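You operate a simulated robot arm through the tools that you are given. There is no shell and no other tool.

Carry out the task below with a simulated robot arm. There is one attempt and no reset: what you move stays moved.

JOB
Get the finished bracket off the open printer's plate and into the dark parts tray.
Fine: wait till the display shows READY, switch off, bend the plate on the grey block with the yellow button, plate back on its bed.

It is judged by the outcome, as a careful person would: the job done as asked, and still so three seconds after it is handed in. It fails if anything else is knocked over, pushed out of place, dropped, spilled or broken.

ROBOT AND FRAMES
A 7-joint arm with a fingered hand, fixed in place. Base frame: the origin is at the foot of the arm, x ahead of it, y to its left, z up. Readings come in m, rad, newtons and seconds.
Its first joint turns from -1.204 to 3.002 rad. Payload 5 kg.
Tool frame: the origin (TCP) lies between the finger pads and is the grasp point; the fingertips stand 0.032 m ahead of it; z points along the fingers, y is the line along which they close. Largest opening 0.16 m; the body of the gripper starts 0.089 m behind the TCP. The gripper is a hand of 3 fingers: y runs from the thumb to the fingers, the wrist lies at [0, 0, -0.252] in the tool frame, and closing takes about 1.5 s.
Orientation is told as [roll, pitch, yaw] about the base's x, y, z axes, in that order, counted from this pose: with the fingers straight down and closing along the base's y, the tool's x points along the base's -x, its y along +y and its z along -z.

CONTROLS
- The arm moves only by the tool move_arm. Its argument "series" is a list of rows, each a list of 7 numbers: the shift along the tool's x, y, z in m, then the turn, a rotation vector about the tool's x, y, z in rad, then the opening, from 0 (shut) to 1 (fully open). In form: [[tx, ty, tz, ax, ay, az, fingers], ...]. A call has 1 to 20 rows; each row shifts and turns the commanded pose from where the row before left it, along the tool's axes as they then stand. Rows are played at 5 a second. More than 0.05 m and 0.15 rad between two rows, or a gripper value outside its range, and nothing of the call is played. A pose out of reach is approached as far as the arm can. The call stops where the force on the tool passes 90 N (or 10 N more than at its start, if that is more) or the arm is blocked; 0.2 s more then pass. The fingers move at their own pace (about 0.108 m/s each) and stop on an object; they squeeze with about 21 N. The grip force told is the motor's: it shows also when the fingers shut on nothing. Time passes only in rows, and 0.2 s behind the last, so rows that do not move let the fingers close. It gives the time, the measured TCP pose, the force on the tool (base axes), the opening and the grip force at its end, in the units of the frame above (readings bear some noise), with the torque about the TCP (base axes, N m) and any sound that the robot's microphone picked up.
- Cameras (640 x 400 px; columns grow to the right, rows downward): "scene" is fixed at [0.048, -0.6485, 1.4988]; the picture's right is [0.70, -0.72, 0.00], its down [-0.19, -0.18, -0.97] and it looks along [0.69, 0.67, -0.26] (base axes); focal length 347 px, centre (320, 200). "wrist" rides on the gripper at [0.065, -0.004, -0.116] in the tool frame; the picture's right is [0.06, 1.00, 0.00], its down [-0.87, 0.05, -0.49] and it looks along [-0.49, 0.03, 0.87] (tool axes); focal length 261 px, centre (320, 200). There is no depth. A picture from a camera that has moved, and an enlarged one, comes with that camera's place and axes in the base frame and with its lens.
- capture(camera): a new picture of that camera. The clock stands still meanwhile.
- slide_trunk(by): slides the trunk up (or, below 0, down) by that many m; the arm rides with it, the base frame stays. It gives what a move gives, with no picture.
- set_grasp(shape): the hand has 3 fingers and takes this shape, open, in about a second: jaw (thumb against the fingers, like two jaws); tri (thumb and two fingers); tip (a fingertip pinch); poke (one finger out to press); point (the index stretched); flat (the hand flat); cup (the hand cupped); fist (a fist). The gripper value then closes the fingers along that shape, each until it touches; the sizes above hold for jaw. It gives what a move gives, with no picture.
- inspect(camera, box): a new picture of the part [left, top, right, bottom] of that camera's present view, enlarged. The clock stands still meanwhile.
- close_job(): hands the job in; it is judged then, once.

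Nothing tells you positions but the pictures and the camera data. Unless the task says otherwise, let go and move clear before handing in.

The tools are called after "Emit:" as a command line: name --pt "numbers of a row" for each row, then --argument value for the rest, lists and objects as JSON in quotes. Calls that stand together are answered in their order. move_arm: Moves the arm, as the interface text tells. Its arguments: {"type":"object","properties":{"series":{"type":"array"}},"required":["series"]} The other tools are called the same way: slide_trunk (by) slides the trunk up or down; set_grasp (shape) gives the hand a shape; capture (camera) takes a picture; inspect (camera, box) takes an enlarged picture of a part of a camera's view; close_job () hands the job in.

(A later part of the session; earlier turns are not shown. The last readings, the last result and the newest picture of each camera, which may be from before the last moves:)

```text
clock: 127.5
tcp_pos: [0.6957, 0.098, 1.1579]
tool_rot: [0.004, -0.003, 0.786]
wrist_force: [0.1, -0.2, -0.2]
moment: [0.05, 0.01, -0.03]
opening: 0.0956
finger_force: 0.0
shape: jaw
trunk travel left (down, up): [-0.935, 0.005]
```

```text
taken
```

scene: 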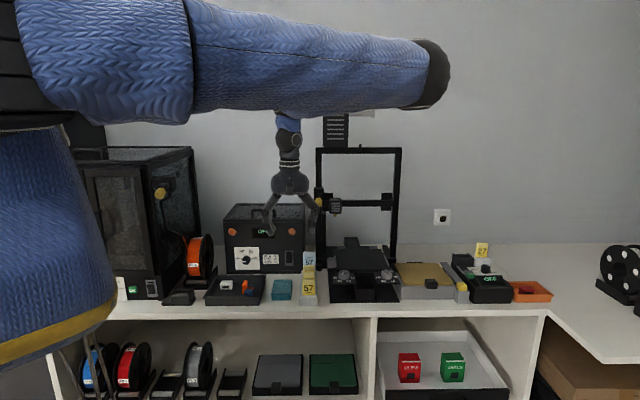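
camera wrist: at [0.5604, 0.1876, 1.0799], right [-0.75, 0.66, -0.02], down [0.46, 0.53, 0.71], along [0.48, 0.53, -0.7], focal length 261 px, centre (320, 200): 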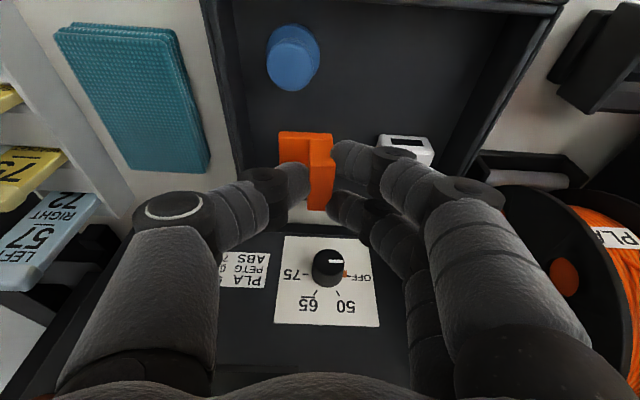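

Emit:
move_arm --pt "0 -0.047 0 0 0 0 0.6" --pt "0 -0.047 0 0 0 0 0.6" --pt "0 -0.047 0 0 0 0 0.6" --pt "0 -0.047 0 0 0 0 0.6" --pt "0 -0.047 0 0 0 0 0.6" --pt "0 -0.047 0 0 0 0 0.6" --pt "0 -0.047 0 0 0 0 0.6" --pt "0 -0.047 0 0 0 0 0.6" --pt "0 -0.03 0 0 0 0 0.6"

Emit:
move_arm --pt "0 0 0 0 0 0.143 0.6" --pt "0 0 0 0 0 0.143 0.6" --pt "0 0 0 0 0 0.143 0.6" --pt "0 0 0 0 0 0.143 0.6" --pt "0 0 0 0 0 0.143 0.6" --pt "0 0 0 0 0 0.143 0.6" --pt "0 0 0 0 0 0.143 0.6" --pt "0 0 0 0 0 0.143 0.6" --pt "0 0 0 0 0 0.143 0.6" --pt "0 0 0 0 0 0.143 0.6" --pt "0 0 0 0 0 0.143 0.6"

Emit:
capture --camera "wrist"

Emit:
capture --camera "scene"

```text
clock: 129.5
tcp_pos: [0.9815, -0.1831, 1.1577]
tool_rot: [0.002, 0.0, 0.787]
wrist_force: [-0.4, -0.1, -0.1]
moment: [0.01, 0.02, -0.01]
opening: 0.0956
finger_force: 0.1
shape: jaw
trunk travel left (down, up): [-0.935, 0.005]
```

```text
clock: 131.9
tcp_pos: [0.9828, -0.1849, 1.1574]
tool_rot: [0.004, 0.001, -0.788]
wrist_force: [0.2, 0.0, -0.2]
moment: [0.02, -0.01, 0.0]
opening: 0.0957
finger_force: 0.1
shape: jaw
trunk travel left (down, up): [-0.935, 0.005]
```

```text
taken
camera wrist: at [0.9343, -0.1416, 1.2732], right [0.66, 0.75, 0.0], down [0.65, -0.58, 0.49], along [0.37, -0.32, -0.87], focal length 261 px, centre (320, 200)
```

wrist: 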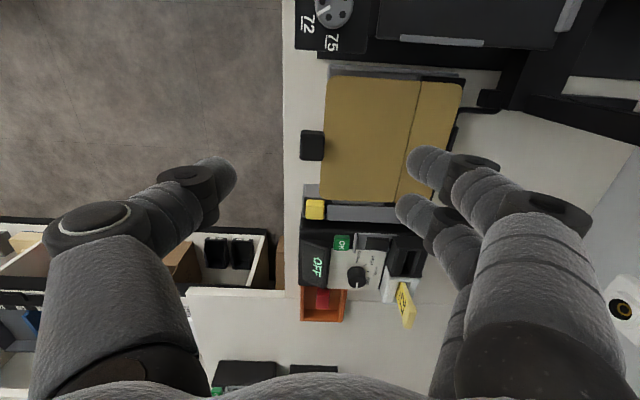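

```text
taken
```

scene: 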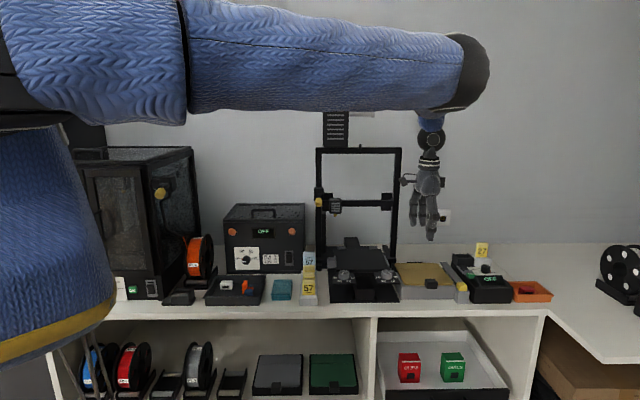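

Emit:
inspect --camera "wrist" --box '[270, 60, 480, 220]'

Emit:
inspect --camera "wrist" --box '[270, 100, 370, 190]'

```text
2.50 times, centred on (375, 140) of wrist
camera zoom: at [0.9343, -0.1416, 1.2732], right [0.66, 0.75, 0.0], down [0.65, -0.58, 0.49], along [0.37, -0.32, -0.87], focal length 652 px, centre (182, 350)
```

zoom: 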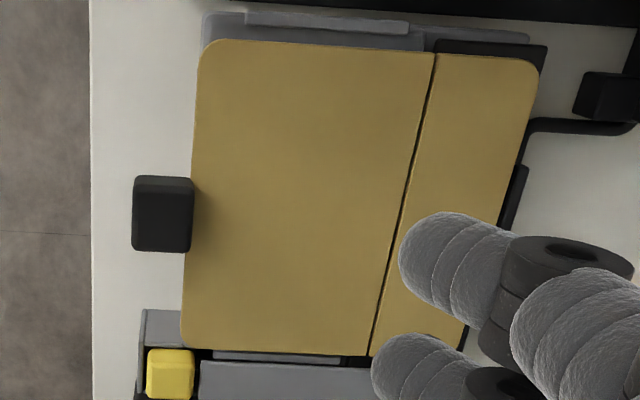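

```text
4.44 times, centred on (320, 145) of wrist
camera zoom: at [0.9343, -0.1416, 1.2732], right [0.66, 0.75, 0.0], down [0.65, -0.58, 0.49], along [0.37, -0.32, -0.87], focal length 1158 px, centre (320, 444)
```

zoom: 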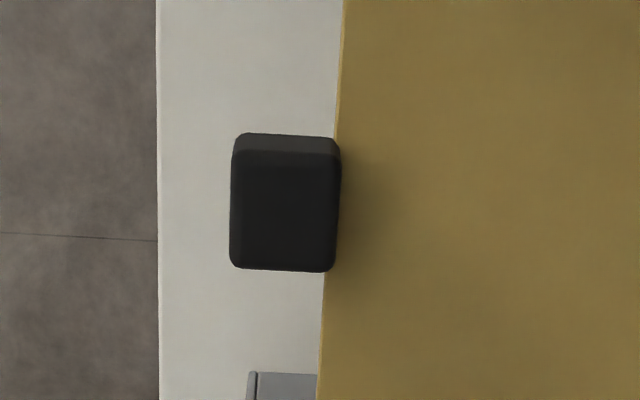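

The plate lies well on the block, with the tab centre near R 0.860, F 0.556. I'll move over the tab and go down for the same grip as before.

Emit:
move_arm --pt "-0.0338 -0.0087 0.02 0 0 0 0.6" --pt "0 0 0.04 0 0 0 0.6" --pt "0 0 0.04 0 0 0 0.6" --pt "0 0 0.035 0 0 0 0.6"

Emit:
capture --camera "wrist"

Emit:
inspect --camera "wrist" --box '[260, 110, 400, 220]'

```text
clock: 132.9
tcp_pos: [0.9996, -0.2145, 1.0221]
tool_rot: [0.001, 0.002, -0.784]
wrist_force: [-0.2, -0.4, 0.2]
moment: [0.03, -0.02, 0.04]
opening: 0.0956
finger_force: 0.1
shape: jaw
trunk travel left (down, up): [-0.935, 0.005]
```

```text
taken
camera wrist: at [0.9517, -0.1718, 1.138], right [0.66, 0.75, 0.0], down [0.65, -0.58, 0.49], along [0.37, -0.32, -0.87], focal length 261 px, centre (320, 200)
```

wrist: 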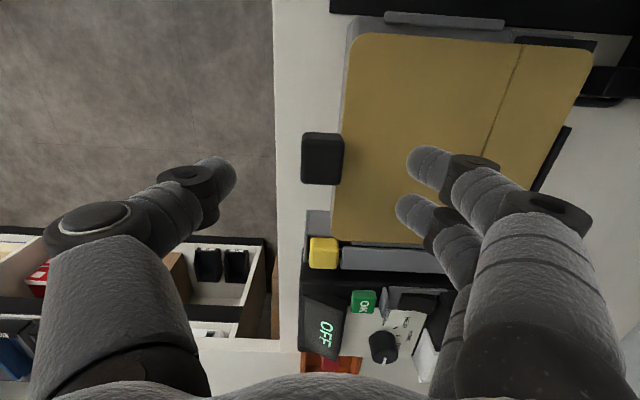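

```text
3.64 times, centred on (330, 165) of wrist
camera zoom: at [0.9517, -0.1718, 1.138], right [0.66, 0.75, 0.0], down [0.65, -0.58, 0.49], along [0.37, -0.32, -0.87], focal length 948 px, centre (284, 327)
```

zoom: 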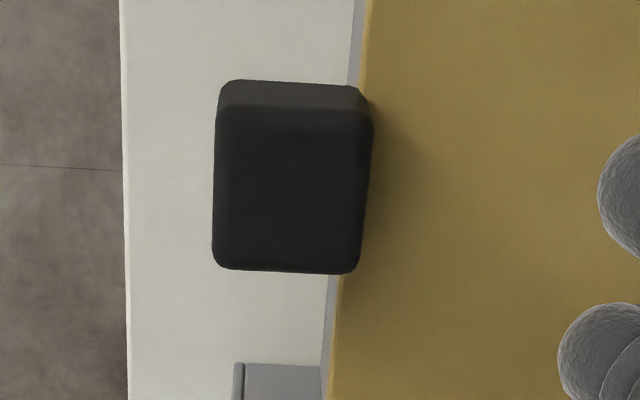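

Emit:
move_arm --pt "0 0.001 0.025 0 0 0 0.6" --pt "0 0 0.0145 0 0 0 0.6"

Emit:
move_arm --pt "0 0 0 0 0 0 0.35" --pt "0 0 0 0 0 0 0.3" --pt "0 0 0 0 0 0 0.25" --pt "0 0 0 0 0 0 0.2"

Emit:
inspect --camera "wrist" --box '[240, 110, 420, 250]'

```text
clock: 133.5
tcp_pos: [0.9998, -0.2126, 0.9833]
tool_rot: [0.0, 0.0, -0.783]
wrist_force: [1.0, 0.2, 4.2]
moment: [0.13, -0.2, -0.06]
opening: 0.0959
finger_force: 0.1
shape: jaw
trunk travel left (down, up): [-0.935, 0.005]
```

```text
clock: 134.5
tcp_pos: [0.9992, -0.2121, 0.9826]
tool_rot: [0.001, 0.001, -0.784]
wrist_force: [2.9, 3.3, 13.3]
moment: [0.41, -0.32, 0.02]
opening: 0.0346
finger_force: 0.0
shape: jaw
trunk travel left (down, up): [-0.935, 0.005]
```

```text
2.86 times, centred on (330, 180) of wrist
camera zoom: at [0.9507, -0.169, 1.0988], right [0.66, 0.75, 0.0], down [0.65, -0.58, 0.49], along [0.37, -0.32, -0.87], focal length 745 px, centre (291, 257)
```

zoom: 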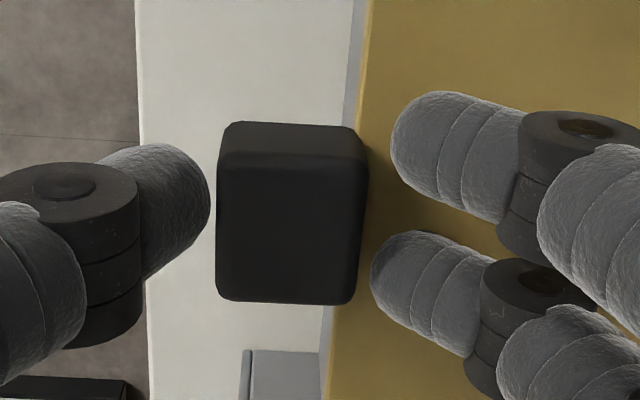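

The fingertips are pressing lightly on the plate. I'll raise 3 mm before closing.

Emit:
move_arm --pt "0 0 -0.003 0 0 0 0.25" --pt "0 0 0 0 0 0 0.22"

Emit:
inspect --camera "scene" --box '[410, 240, 470, 300]'

```text
clock: 135.1
tcp_pos: [0.9998, -0.2139, 0.9842]
tool_rot: [0.0, 0.001, -0.785]
wrist_force: [0.3, 0.8, 0.1]
moment: [0.03, 0.0, 0.0]
opening: 0.0358
finger_force: 0.1
shape: jaw
trunk travel left (down, up): [-0.935, 0.005]
```

```text
6.67 times, centred on (440, 270) of scene
camera zoom: at [0.048, -0.6485, 1.4988], right [0.7, -0.72, 0.0], down [-0.19, -0.18, -0.97], along [0.69, 0.67, -0.26], focal length 2311 px, centre (-480, -267)
```

zoom: 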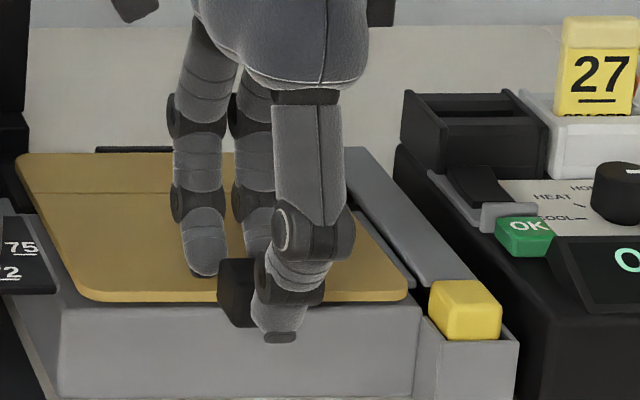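

Emit:
move_arm --pt "0 0 0 0 0 0 0" --pt "0 0 0 0 0 0 0" --pt "0 0 0 0 0 0 0" --pt "0 0 0 0 0 0 0" --pt "0 0 0 0 0 0 0"

Emit:
move_arm --pt "0 0 -0.005 0 0 0 0" --pt "0 0 -0.01 0 0 0 0" --pt "0 0 -0.01 0 0 0 0" --pt "0 0 0 0 0 0 0"

Emit:
capture --camera "wrist"

Emit:
inspect --camera "scene" --box '[390, 230, 480, 310]'

```text
clock: 136.3
tcp_pos: [0.9995, -0.2136, 0.9851]
tool_rot: [0.002, 0.0, -0.785]
wrist_force: [-1.6, -1.3, -1.5]
moment: [-0.05, 0.05, 0.03]
opening: 0.0248
finger_force: 21.1
shape: jaw
trunk travel left (down, up): [-0.935, 0.005]
```

```text
clock: 137.3
tcp_pos: [1.0012, -0.2129, 1.0092]
tool_rot: [-0.002, 0.0, -0.786]
wrist_force: [-0.3, 0.8, -1.9]
moment: [-0.11, 0.1, -0.02]
opening: 0.0248
finger_force: 21.2
shape: jaw
trunk travel left (down, up): [-0.935, 0.005]
```

```text
taken
camera wrist: at [0.952, -0.1707, 1.1249], right [0.66, 0.75, 0.0], down [0.65, -0.58, 0.49], along [0.37, -0.32, -0.87], focal length 261 px, centre (320, 200)
```

wrist: 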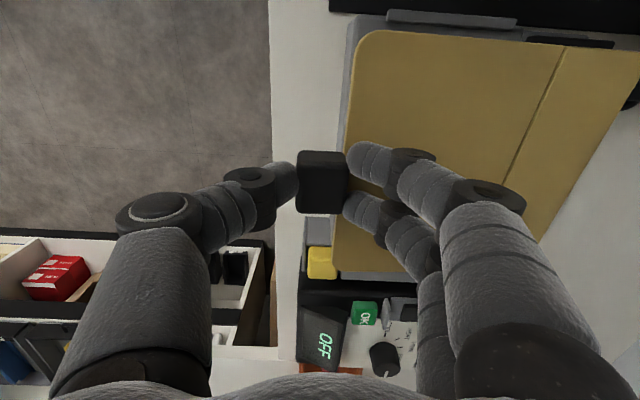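

```text
5.00 times, centred on (435, 270) of scene
camera zoom: at [0.048, -0.6485, 1.4988], right [0.7, -0.72, 0.0], down [-0.19, -0.18, -0.97], along [0.69, 0.67, -0.26], focal length 1733 px, centre (-255, -150)
```

zoom: 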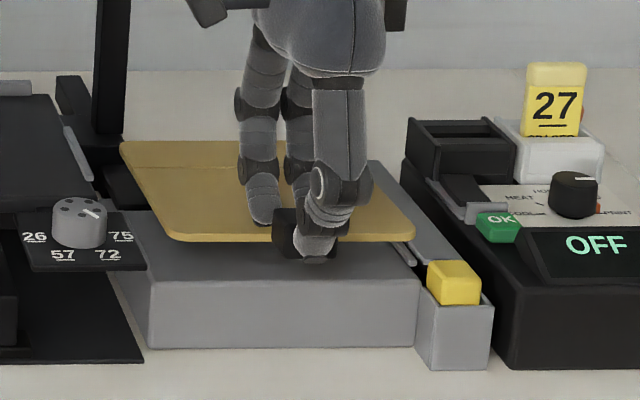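

The plate is lifted again with a slight rear droop. I'll level it, raise it and carry it back above the bed.

Emit:
move_arm --pt "0 0 -0.035 -0.02 0 0 0" --pt "0 0 -0.04 -0.02 0 0 0" --pt "0 0 -0.03 0 0 0 0" --pt "0.041 0 0 0 0 0 0" --pt "0.041 0.01 0 0 0 0 0" --pt "0.041 0.01 0 0 0 0 0" --pt "0.041 0.012 0 0 0 0 0" --pt "0.041 0.012 0 0 0 0 0"

Emit:
capture --camera "wrist"

Emit:
inspect --camera "scene" --box '[310, 200, 410, 310]'

```text
clock: 139.1
tcp_pos: [0.886, -0.0393, 1.1196]
tool_rot: [0.041, 0.001, -0.786]
wrist_force: [0.6, 0.5, -1.1]
moment: [-0.13, 0.07, 0.01]
opening: 0.0248
finger_force: 21.3
shape: jaw
trunk travel left (down, up): [-0.935, 0.005]
```

```text
taken
camera wrist: at [0.8339, 0.0013, 1.2349], right [0.66, 0.75, 0.04], down [0.64, -0.59, 0.49], along [0.39, -0.3, -0.87], focal length 261 px, centre (320, 200)
```

wrist: 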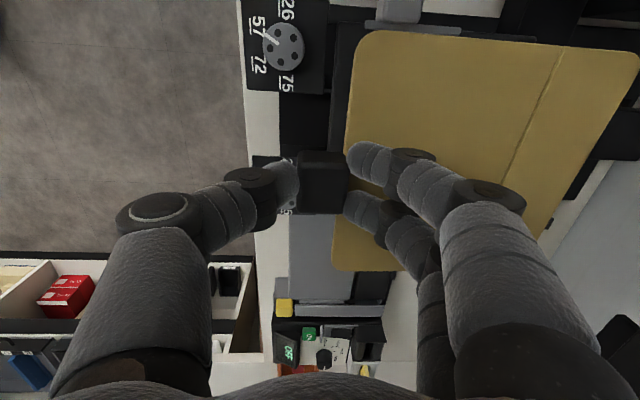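

```text
3.64 times, centred on (360, 255) of scene
camera zoom: at [0.048, -0.6485, 1.4988], right [0.7, -0.72, 0.0], down [-0.19, -0.18, -0.97], along [0.69, 0.67, -0.26], focal length 1260 px, centre (174, 0)
```

zoom: 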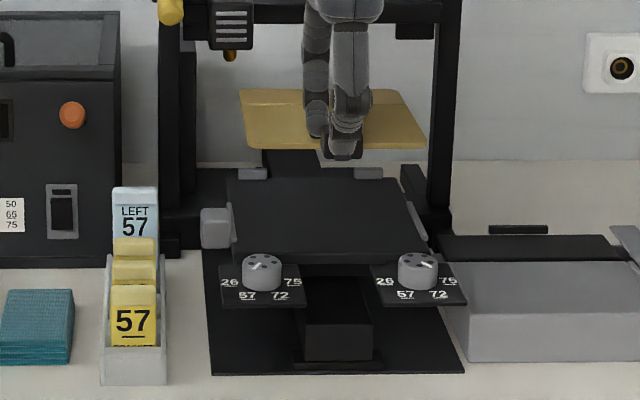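

Emit:
move_arm --pt "0.001 0 0.03 0 0 0 0" --pt "0 0 0.03 0 0 0 0"

Emit:
capture --camera "wrist"

Emit:
inspect --camera "wrist" --box '[300, 0, 640, 300]'

Emit:
inspect --camera "scene" --box '[325, 220, 405, 290]'

```text
clock: 139.7
tcp_pos: [0.8868, -0.0365, 1.0595]
tool_rot: [0.041, 0.002, -0.785]
wrist_force: [-0.3, -0.3, -1.1]
moment: [-0.06, 0.13, 0.01]
opening: 0.0247
finger_force: 21.0
shape: jaw
trunk travel left (down, up): [-0.935, 0.005]
```

```text
taken
camera wrist: at [0.8364, 0.0036, 1.1756], right [0.66, 0.75, 0.04], down [0.64, -0.59, 0.49], along [0.39, -0.3, -0.87], focal length 261 px, centre (320, 200)
```

wrist: 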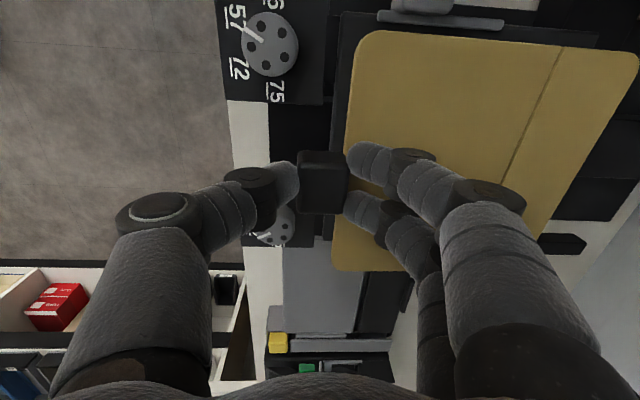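

```text
1.33 times, centred on (470, 150) of wrist
camera zoom: at [0.8364, 0.0036, 1.1756], right [0.66, 0.75, 0.04], down [0.64, -0.59, 0.49], along [0.39, -0.3, -0.87], focal length 348 px, centre (120, 267)
```

zoom: 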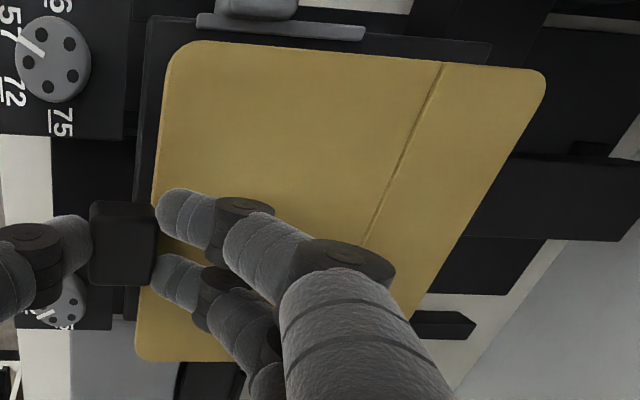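

```text
5.71 times, centred on (365, 255) of scene
camera zoom: at [0.048, -0.6485, 1.4988], right [0.7, -0.72, 0.0], down [-0.19, -0.18, -0.97], along [0.69, 0.67, -0.26], focal length 1981 px, centre (63, -114)
```

zoom: 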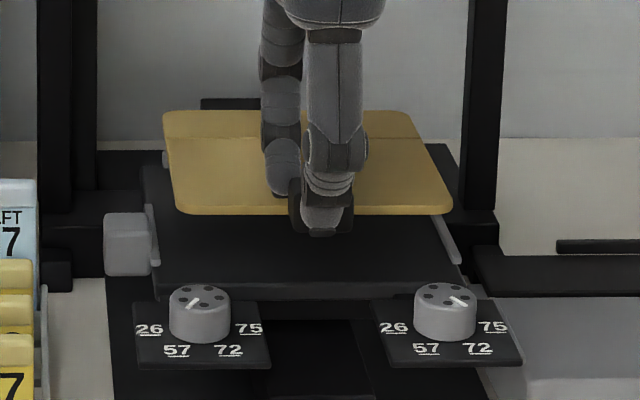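

Emit:
move_arm --pt "-0.0004 -0.0022 0.012 0 0 0 0" --pt "0 0 0.012 0 0 0 0"

Emit:
capture --camera "wrist"

Emit:
inspect --camera "wrist" --box '[320, 0, 540, 80]'

Emit:
inspect --camera "scene" --box '[325, 220, 405, 290]'

```text
clock: 140.3
tcp_pos: [0.8866, -0.0392, 1.0345]
tool_rot: [0.042, 0.002, -0.787]
wrist_force: [-0.1, -0.7, -1.6]
moment: [-0.09, 0.13, -0.01]
opening: 0.0244
finger_force: 21.2
shape: jaw
trunk travel left (down, up): [-0.935, 0.005]
```

```text
taken
camera wrist: at [0.8348, 0.0022, 1.1504], right [0.66, 0.75, 0.04], down [0.64, -0.59, 0.49], along [0.39, -0.3, -0.87], focal length 261 px, centre (320, 200)
```

wrist: 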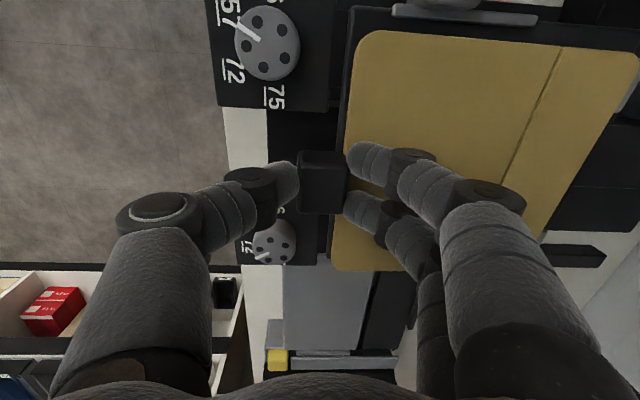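

```text
2.91 times, centred on (430, 40) of wrist
camera zoom: at [0.8348, 0.0022, 1.1504], right [0.66, 0.75, 0.04], down [0.64, -0.59, 0.49], along [0.39, -0.3, -0.87], focal length 758 px, centre (0, 666)
```

zoom: 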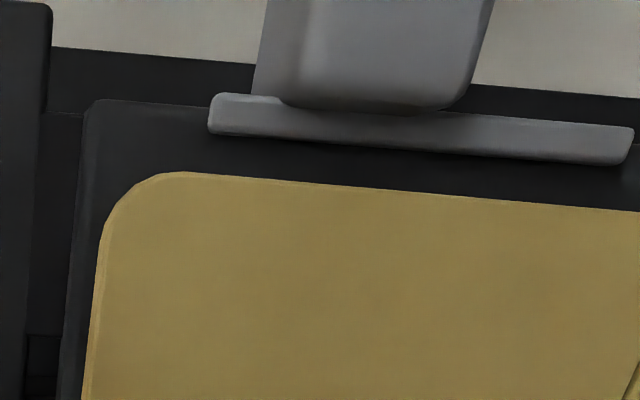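

```text
5.71 times, centred on (365, 255) of scene
camera zoom: at [0.048, -0.6485, 1.4988], right [0.7, -0.72, 0.0], down [-0.19, -0.18, -0.97], along [0.69, 0.67, -0.26], focal length 1981 px, centre (63, -114)
```

zoom: 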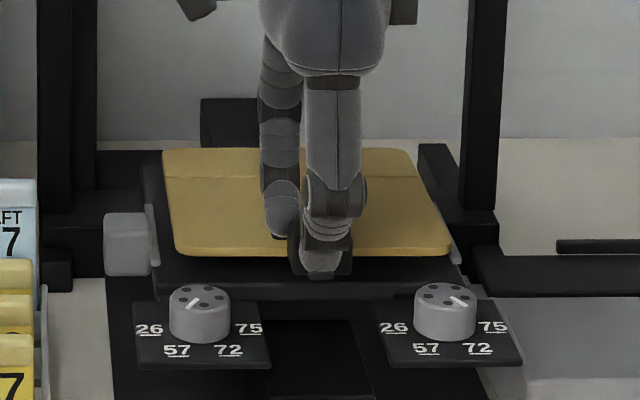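

Emit:
move_arm --pt "0.0013 0.0008 0.006 0 0 0 0"

Emit:
move_arm --pt "0 0 0.003 0 0 0 0"

Emit:
inspect --camera "wrist" --box '[320, 0, 540, 80]'

Emit:
inspect --camera "scene" --box '[325, 220, 405, 290]'

```text
clock: 140.7
tcp_pos: [0.8869, -0.0362, 1.0267]
tool_rot: [0.04, 0.002, -0.784]
wrist_force: [-0.5, -0.5, -2.7]
moment: [-0.07, 0.11, -0.02]
opening: 0.0245
finger_force: 20.3
shape: jaw
trunk travel left (down, up): [-0.935, 0.005]
```

```text
clock: 141.1
tcp_pos: [0.8868, -0.0373, 1.0246]
tool_rot: [0.04, 0.003, -0.786]
wrist_force: [-2.6, 0.0, 0.1]
moment: [-0.12, 0.16, 0.03]
opening: 0.0246
finger_force: 21.3
shape: jaw
trunk travel left (down, up): [-0.935, 0.005]
```

```text
2.91 times, centred on (430, 40) of wrist
camera zoom: at [0.8345, 0.0034, 1.1404], right [0.66, 0.75, 0.04], down [0.64, -0.59, 0.49], along [0.39, -0.3, -0.87], focal length 758 px, centre (0, 666)
```

zoom: 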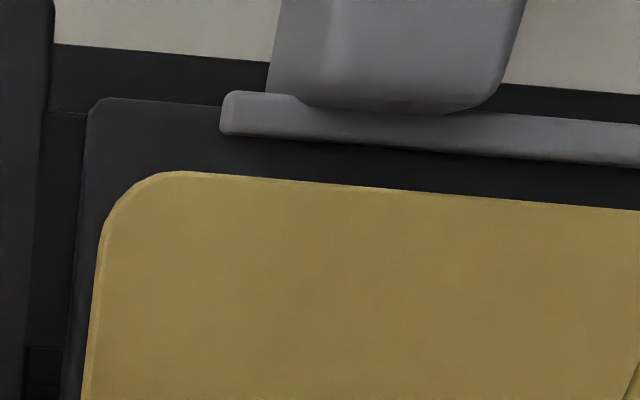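

```text
5.71 times, centred on (365, 255) of scene
camera zoom: at [0.048, -0.6485, 1.4988], right [0.7, -0.72, 0.0], down [-0.19, -0.18, -0.97], along [0.69, 0.67, -0.26], focal length 1981 px, centre (63, -114)
```

zoom: 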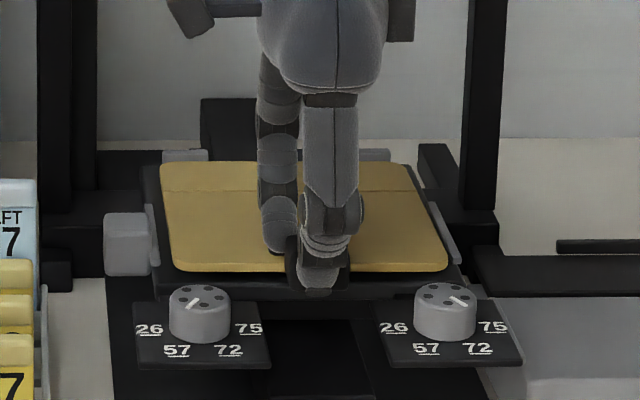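

Emit:
move_arm --pt "0 0 0.002 0 0 0 0"

Emit:
inspect --camera "scene" --box '[315, 240, 415, 305]'

```text
clock: 141.5
tcp_pos: [0.8847, -0.0372, 1.0242]
tool_rot: [0.042, 0.0, -0.786]
wrist_force: [-2.4, -1.8, 6.0]
moment: [-0.12, 0.11, -0.01]
opening: 0.0247
finger_force: 20.5
shape: jaw
trunk travel left (down, up): [-0.935, 0.005]
```

```text
6.15 times, centred on (365, 272) of scene
camera zoom: at [0.048, -0.6485, 1.4988], right [0.7, -0.72, 0.0], down [-0.19, -0.18, -0.97], along [0.69, 0.67, -0.26], focal length 2133 px, centre (43, -246)
```

zoom: 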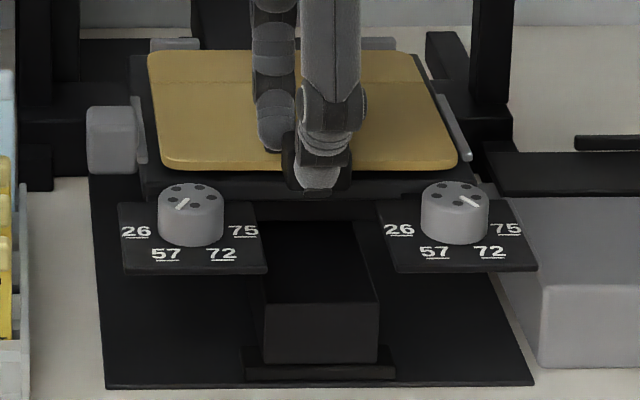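

The rear edge touches first while the front is about 4 mm high. I'll level it a bit more and lower on.

Emit:
move_arm --pt "0 0 0.001 -0.022 0 0 0" --pt "0 0 0.002 0 0 0 0"

Emit:
inspect --camera "scene" --box '[315, 240, 415, 305]'

```text
clock: 142.1
tcp_pos: [0.8858, -0.0357, 1.0213]
tool_rot: [0.066, -0.001, -0.786]
wrist_force: [0.2, -7.1, 18.4]
moment: [-0.16, 0.01, -0.01]
opening: 0.0255
finger_force: 20.4
shape: jaw
trunk travel left (down, up): [-0.935, 0.005]
```

```text
6.15 times, centred on (365, 272) of scene
camera zoom: at [0.048, -0.6485, 1.4988], right [0.7, -0.72, 0.0], down [-0.19, -0.18, -0.97], along [0.69, 0.67, -0.26], focal length 2133 px, centre (43, -246)
```

zoom: 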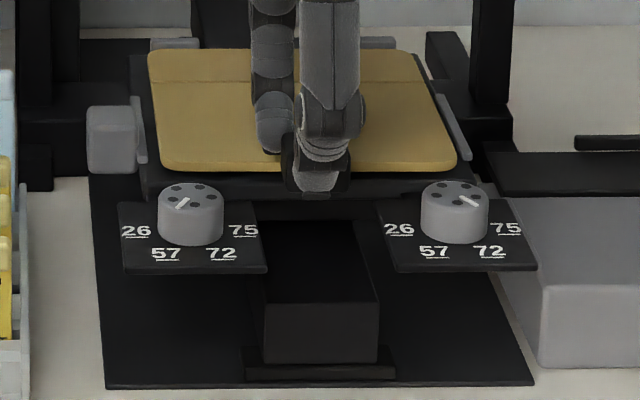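

Emit:
inspect --camera "scene" --box '[315, 240, 375, 280]'

Emit:
capture --camera "wrist"

Emit:
inspect --camera "scene" --box '[360, 240, 410, 280]'

```text
10.00 times, centred on (345, 260) of scene
camera zoom: at [0.048, -0.6485, 1.4988], right [0.7, -0.72, 0.0], down [-0.19, -0.18, -0.97], along [0.69, 0.67, -0.26], focal length 3466 px, centre (70, -400)
```

zoom: 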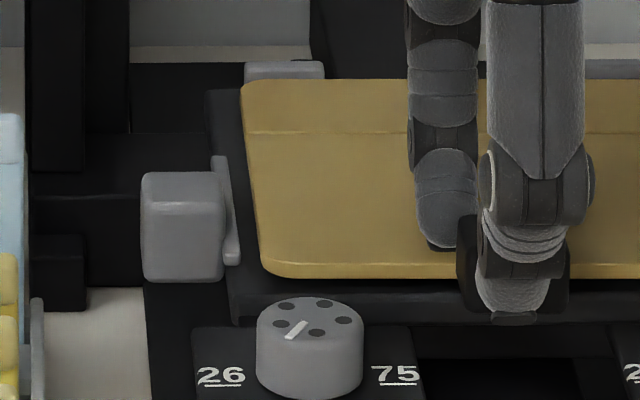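

```text
taken
camera wrist: at [0.8314, 0.0019, 1.1373], right [0.66, 0.75, 0.07], down [0.63, -0.6, 0.49], along [0.41, -0.29, -0.87], focal length 261 px, centre (320, 200)
```

wrist: 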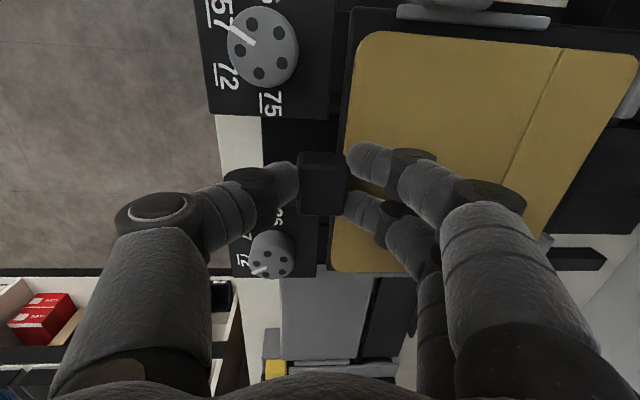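

```text
10.00 times, centred on (385, 260) of scene
camera zoom: at [0.048, -0.6485, 1.4988], right [0.7, -0.72, 0.0], down [-0.19, -0.18, -0.97], along [0.69, 0.67, -0.26], focal length 3466 px, centre (-330, -400)
```

zoom: 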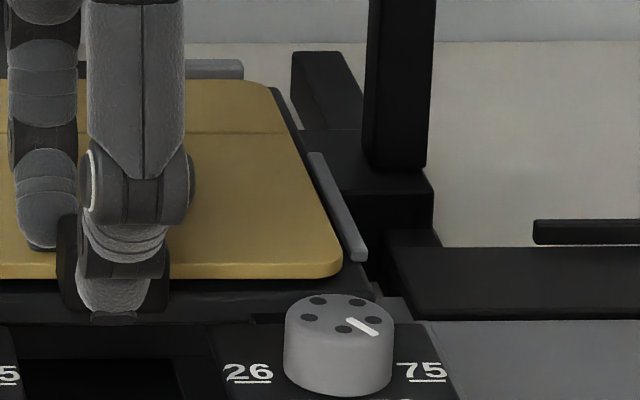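

Emit:
move_arm --pt "0 0 -0.008 0 0 0 0" --pt "-0.0015 -0.003 0 0 0 -0.01 0" --pt "0 0 0 0 0 0 0"

Emit:
inspect --camera "scene" --box '[315, 240, 375, 280]'

Emit:
inspect --camera "scene" --box '[360, 240, 410, 280]'

```text
clock: 142.9
tcp_pos: [0.8836, -0.0402, 1.0276]
tool_rot: [0.063, 0.002, -0.775]
wrist_force: [0.1, 0.5, -2.1]
moment: [-0.05, 0.13, -0.05]
opening: 0.0247
finger_force: 21.2
shape: jaw
trunk travel left (down, up): [-0.935, 0.005]
```

```text
10.00 times, centred on (345, 260) of scene
camera zoom: at [0.048, -0.6485, 1.4988], right [0.7, -0.72, 0.0], down [-0.19, -0.18, -0.97], along [0.69, 0.67, -0.26], focal length 3466 px, centre (70, -400)
```

zoom: 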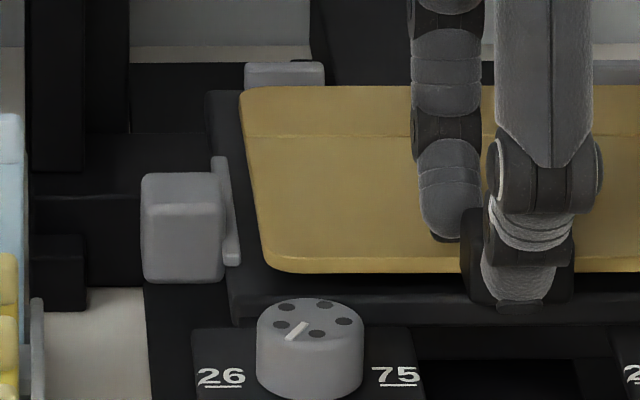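

```text
10.00 times, centred on (385, 260) of scene
camera zoom: at [0.048, -0.6485, 1.4988], right [0.7, -0.72, 0.0], down [-0.19, -0.18, -0.97], along [0.69, 0.67, -0.26], focal length 3466 px, centre (-330, -400)
```

zoom: 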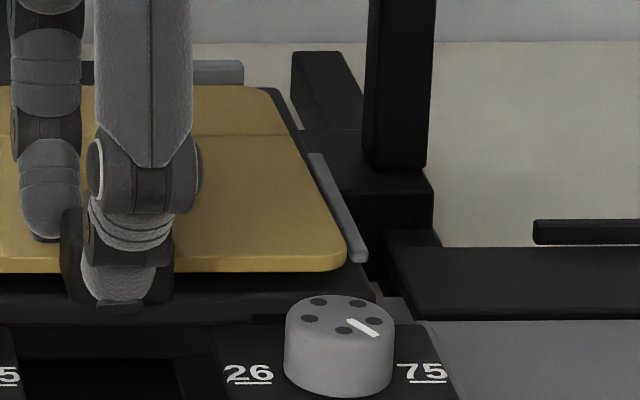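

The rear edge had been sitting on the rear stops; shifting forward freed it. I'll lower again with a small clearance to the stops.

Emit:
move_arm --pt "0 0.0015 0.004 0 0 0 0"

Emit:
move_arm --pt "0 0 0.003 0 0 0 0"

Emit:
inspect --camera "scene" --box '[315, 240, 375, 280]'

Emit:
inspect --camera "scene" --box '[360, 240, 410, 280]'

```text
clock: 143.3
tcp_pos: [0.8854, -0.0381, 1.026]
tool_rot: [0.064, -0.002, -0.775]
wrist_force: [0.1, -0.4, 1.2]
moment: [-0.12, 0.05, -0.04]
opening: 0.0246
finger_force: 20.4
shape: jaw
trunk travel left (down, up): [-0.935, 0.005]
```

```text
clock: 143.7
tcp_pos: [0.8859, -0.0389, 1.0224]
tool_rot: [0.066, 0.0, -0.773]
wrist_force: [-1.0, -1.6, 15.4]
moment: [-0.03, 0.1, -0.01]
opening: 0.0253
finger_force: 20.5
shape: jaw
trunk travel left (down, up): [-0.935, 0.005]
```

```text
10.00 times, centred on (345, 260) of scene
camera zoom: at [0.048, -0.6485, 1.4988], right [0.7, -0.72, 0.0], down [-0.19, -0.18, -0.97], along [0.69, 0.67, -0.26], focal length 3466 px, centre (70, -400)
```

zoom: 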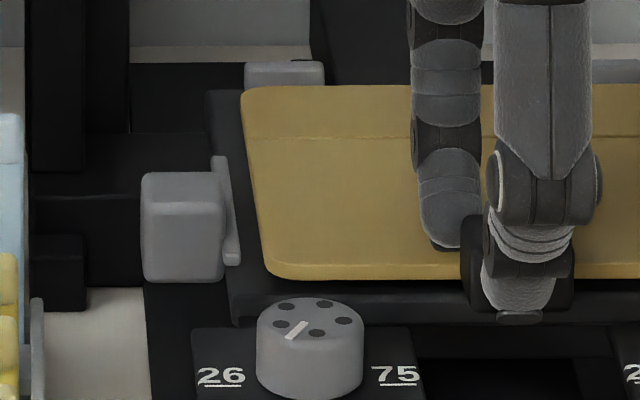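

```text
10.00 times, centred on (385, 260) of scene
camera zoom: at [0.048, -0.6485, 1.4988], right [0.7, -0.72, 0.0], down [-0.19, -0.18, -0.97], along [0.69, 0.67, -0.26], focal length 3466 px, centre (-330, -400)
```

zoom: 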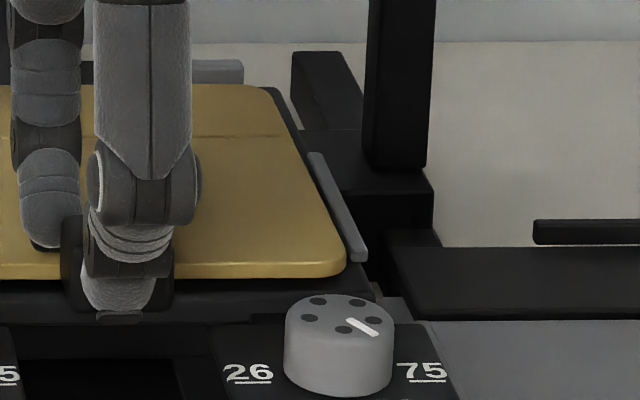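

The plate is aligned within the strips and clear of the stops. The front is only held up because my thumb tip is under the tab, so I'll ease the grip open and let the front settle the last few millimetres.

Emit:
move_arm --pt "0 0 -0.002 0 0 0 0" --pt "0 0 0 0 0 0 0.16" --pt "0 0 0 0 0 0 0.18" --pt "0 0 0 0 0 0 0.2" --pt "0 0 0 0 0 0 0.25" --pt "0 0 0 0 0 0 0.3"

Emit:
inspect --camera "scene" --box '[315, 240, 375, 280]'

Emit:
inspect --camera "scene" --box '[360, 240, 410, 280]'

Emit:
capture --camera "wrist"

```text
clock: 145.1
tcp_pos: [0.8861, -0.039, 1.0215]
tool_rot: [0.062, -0.001, -0.775]
wrist_force: [-0.6, -0.2, 1.8]
moment: [0.03, 0.02, -0.02]
opening: 0.0475
finger_force: 0.0
shape: jaw
trunk travel left (down, up): [-0.935, 0.005]
```

```text
10.00 times, centred on (345, 260) of scene
camera zoom: at [0.048, -0.6485, 1.4988], right [0.7, -0.72, 0.0], down [-0.19, -0.18, -0.97], along [0.69, 0.67, -0.26], focal length 3466 px, centre (70, -400)
```

zoom: 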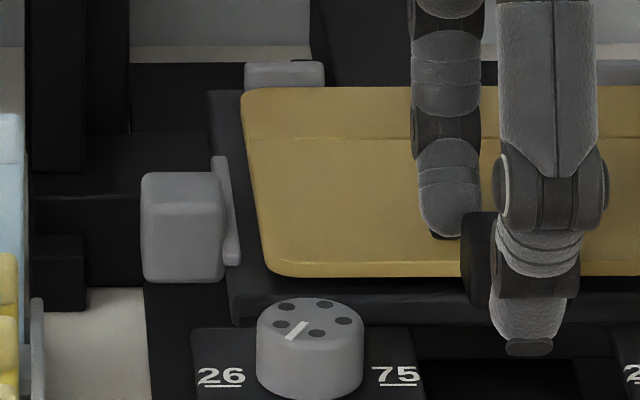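

```text
10.00 times, centred on (385, 260) of scene
camera zoom: at [0.048, -0.6485, 1.4988], right [0.7, -0.72, 0.0], down [-0.19, -0.18, -0.97], along [0.69, 0.67, -0.26], focal length 3466 px, centre (-330, -400)
```

zoom: 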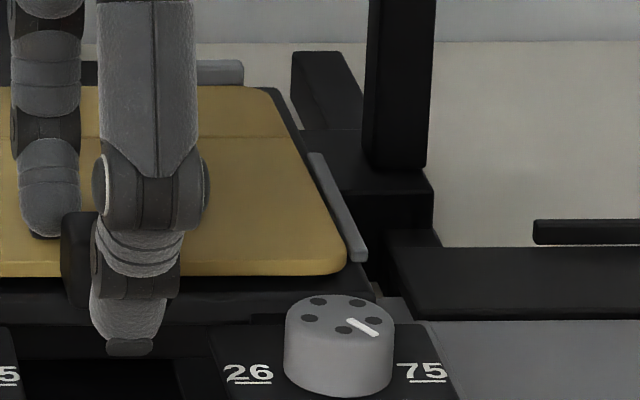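

```text
taken
camera wrist: at [0.8314, -0.0014, 1.1373], right [0.65, 0.75, 0.06], down [0.64, -0.59, 0.49], along [0.41, -0.28, -0.87], focal length 261 px, centre (320, 200)
```

wrist: 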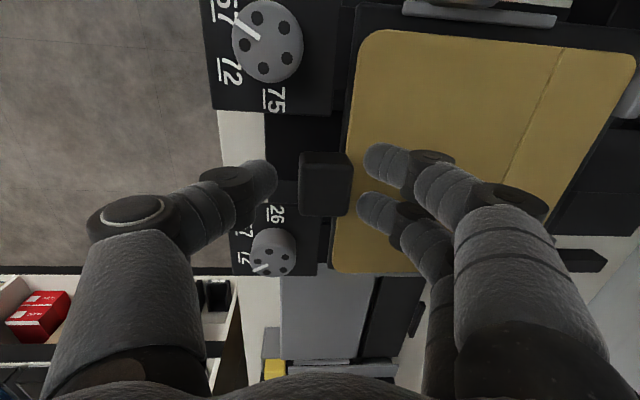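

Emit:
move_arm --pt "0 0 -0.02 0 0 0 0.4" --pt "0 0 -0.03 0 0 0 0.5" --pt "0 0 -0.04 0.03 0 0 0.6" --pt "0 0 -0.03 0.033 0 0 0.6"

Emit:
inspect --camera "scene" --box '[315, 240, 415, 305]'

Emit:
inspect --camera "scene" --box '[315, 240, 375, 280]'

Emit:
capture --camera "wrist"

```text
clock: 146.1
tcp_pos: [0.8814, -0.0429, 1.1428]
tool_rot: [-0.002, 0.001, -0.776]
wrist_force: [0.3, -0.8, -0.8]
moment: [0.0, -0.04, 0.01]
opening: 0.0953
finger_force: 0.0
shape: jaw
trunk travel left (down, up): [-0.935, 0.005]
```

```text
6.15 times, centred on (365, 272) of scene
camera zoom: at [0.048, -0.6485, 1.4988], right [0.7, -0.72, 0.0], down [-0.19, -0.18, -0.97], along [0.69, 0.67, -0.26], focal length 2133 px, centre (43, -246)
```

zoom: 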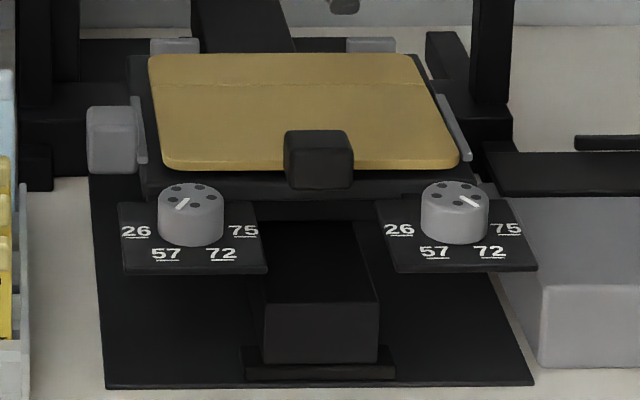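

```text
10.00 times, centred on (345, 260) of scene
camera zoom: at [0.048, -0.6485, 1.4988], right [0.7, -0.72, 0.0], down [-0.19, -0.18, -0.97], along [0.69, 0.67, -0.26], focal length 3466 px, centre (70, -400)
```

zoom: 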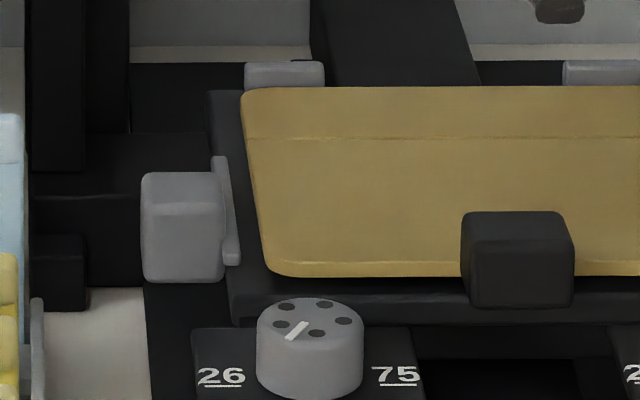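

```text
taken
camera wrist: at [0.8328, 0.0007, 1.2588], right [0.65, 0.76, 0.0], down [0.66, -0.57, 0.49], along [0.37, -0.32, -0.87], focal length 261 px, centre (320, 200)
```

wrist: 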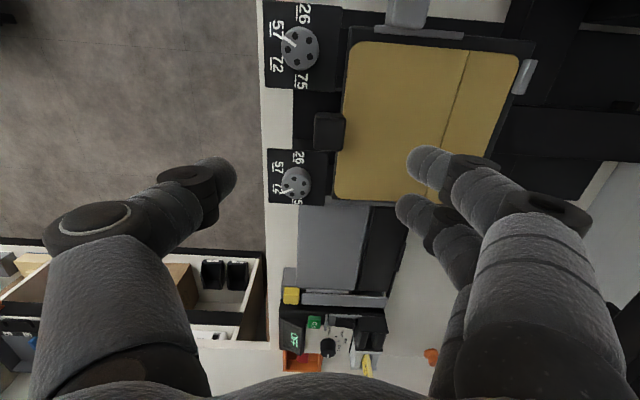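

Emit:
inspect --camera "wrist" --box '[260, 20, 540, 220]'

Emit:
inspect --camera "wrist" --box '[290, 90, 380, 170]'

Emit:
inspect --camera "scene" --box '[345, 255, 395, 285]'

```text
2.00 times, centred on (400, 120) of wrist
camera zoom: at [0.8328, 0.0007, 1.2588], right [0.65, 0.76, 0.0], down [0.66, -0.57, 0.49], along [0.37, -0.32, -0.87], focal length 521 px, centre (160, 360)
```

zoom: 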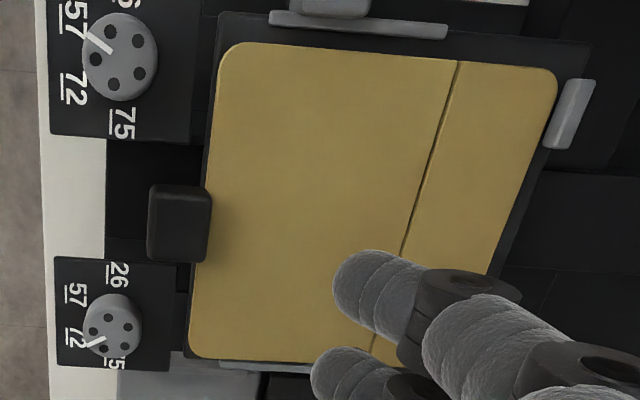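

```text
5.00 times, centred on (335, 130) of wrist
camera zoom: at [0.8328, 0.0007, 1.2588], right [0.65, 0.76, 0.0], down [0.66, -0.57, 0.49], along [0.37, -0.32, -0.87], focal length 1303 px, centre (245, 550)
```

zoom: 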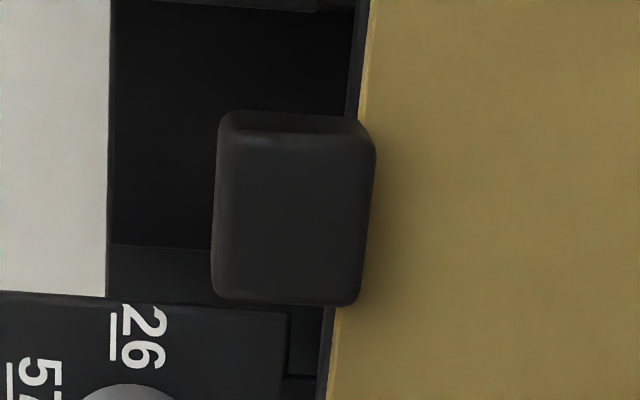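

```text
12.80 times, centred on (370, 270) of scene
camera zoom: at [0.048, -0.6485, 1.4988], right [0.7, -0.72, 0.0], down [-0.19, -0.18, -0.97], along [0.69, 0.67, -0.26], focal length 4437 px, centre (-320, -696)
```

zoom: 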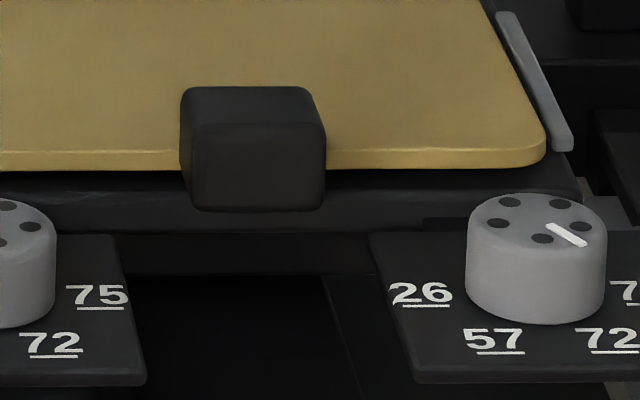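

The tab hangs in front of the bed edge, and the plate ended up about 1–2 mm too deep, so the tab is riding on that edge with the front 5 mm high. I'll grip the tab again and pull it forward slightly so it drops in.

Emit:
move_arm --pt "-0.0024 0.0106 0.04 0 0 0.008 0.6" --pt "0 0 0.04 0 0 0 0.6" --pt "0 0 0.02 0 0 0 0.6"

Emit:
capture --camera "wrist"

Emit:
inspect --camera "wrist" --box '[260, 110, 400, 220]'

```text
clock: 146.9
tcp_pos: [0.8915, -0.0361, 1.0432]
tool_rot: [0.0, 0.002, -0.784]
wrist_force: [0.3, 1.0, 0.6]
moment: [-0.01, -0.01, -0.01]
opening: 0.096
finger_force: 0.0
shape: jaw
trunk travel left (down, up): [-0.935, 0.005]
```

```text
taken
camera wrist: at [0.8429, 0.0071, 1.1578], right [0.66, 0.75, 0.0], down [0.65, -0.58, 0.49], along [0.37, -0.32, -0.87], focal length 261 px, centre (320, 200)
```

wrist: 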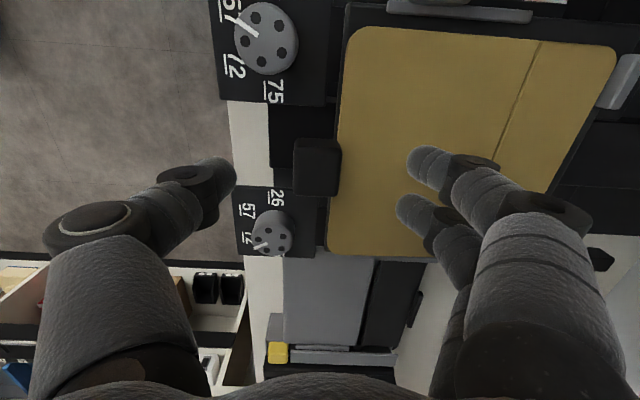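

```text
3.64 times, centred on (330, 165) of wrist
camera zoom: at [0.8429, 0.0071, 1.1578], right [0.66, 0.75, 0.0], down [0.65, -0.58, 0.49], along [0.37, -0.32, -0.87], focal length 948 px, centre (284, 327)
```

zoom: 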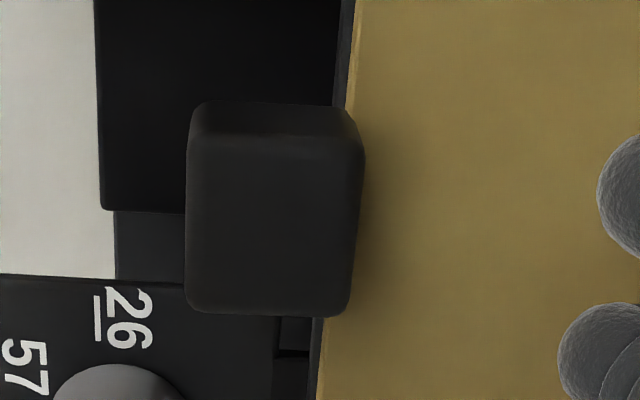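

Emit:
move_arm --pt "0 -0.002 0.017 0 0 0 0.6" --pt "0 0 0 0 0 0 0.35" --pt "0 0 0 0 0 0 0.25" --pt "0 0 0 0 0 0 0.2" --pt "0 0 0 0 0 0 0.2"

Emit:
inspect --camera "wrist" --box '[240, 110, 420, 250]'

Emit:
inspect --camera "scene" --box '[335, 245, 395, 285]'

```text
clock: 148.1
tcp_pos: [0.8892, -0.0387, 1.0254]
tool_rot: [0.0, 0.0, -0.783]
wrist_force: [1.0, 0.0, -0.5]
moment: [0.01, -0.02, 0.0]
opening: 0.0325
finger_force: 0.1
shape: jaw
trunk travel left (down, up): [-0.935, 0.005]
```

```text
2.86 times, centred on (330, 180) of wrist
camera zoom: at [0.8404, 0.0049, 1.1412], right [0.66, 0.75, 0.0], down [0.65, -0.57, 0.49], along [0.37, -0.32, -0.87], focal length 745 px, centre (291, 257)
```

zoom: 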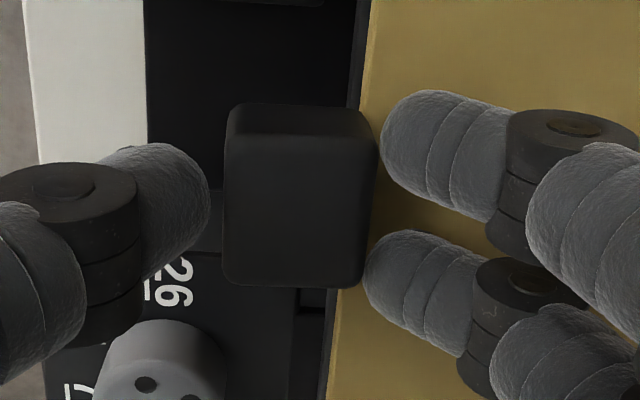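

```text
10.00 times, centred on (365, 265) of scene
camera zoom: at [0.048, -0.6485, 1.4988], right [0.7, -0.72, 0.0], down [-0.19, -0.18, -0.97], along [0.69, 0.67, -0.26], focal length 3466 px, centre (-130, -450)
```

zoom: 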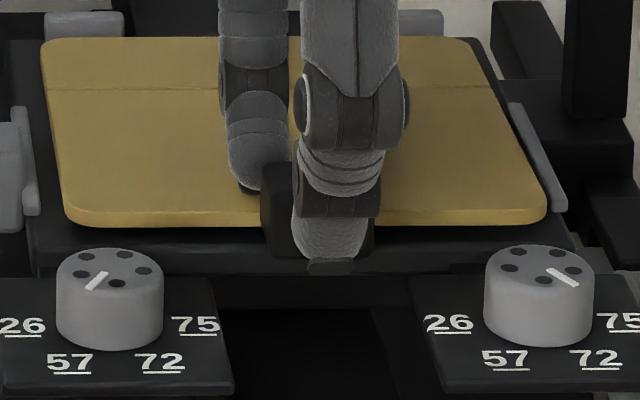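

Emit:
move_arm --pt "0.002 0 0 0 0 0 0.2" --pt "0 0 0 0 0 0 0" --pt "0 0 0 0 0 0 0" --pt "0 0 0 0 0 0 0" --pt "0 0 0 0 0 0 0"

Emit:
move_arm --pt "0 0 -0.003 0 0 0 0" --pt "0 -0.003 0 0 0 0 0" --pt "0 0 0 0 0 0 0"

Emit:
inspect --camera "scene" --box '[335, 245, 395, 285]'

```text
clock: 149.3
tcp_pos: [0.8884, -0.039, 1.0245]
tool_rot: [0.0, 0.002, -0.784]
wrist_force: [1.4, -1.0, -0.1]
moment: [-0.05, -0.06, -0.06]
opening: 0.0248
finger_force: 20.5
shape: jaw
trunk travel left (down, up): [-0.935, 0.005]
```

```text
clock: 150.1
tcp_pos: [0.8847, -0.0389, 1.0281]
tool_rot: [0.001, 0.001, -0.784]
wrist_force: [0.2, -0.3, -2.1]
moment: [-0.11, 0.02, 0.03]
opening: 0.025
finger_force: 21.4
shape: jaw
trunk travel left (down, up): [-0.935, 0.005]
```

```text
10.00 times, centred on (365, 265) of scene
camera zoom: at [0.048, -0.6485, 1.4988], right [0.7, -0.72, 0.0], down [-0.19, -0.18, -0.97], along [0.69, 0.67, -0.26], focal length 3466 px, centre (-130, -450)
```

zoom: 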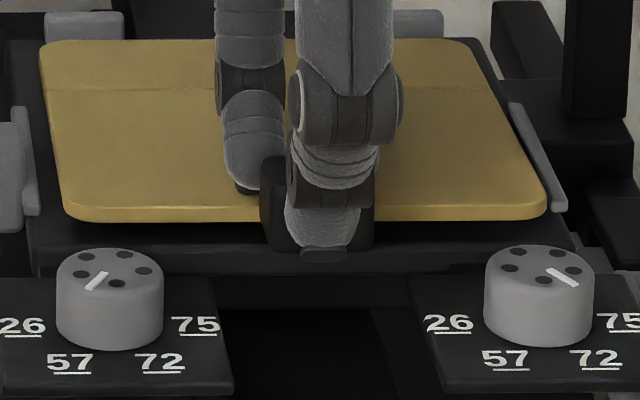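

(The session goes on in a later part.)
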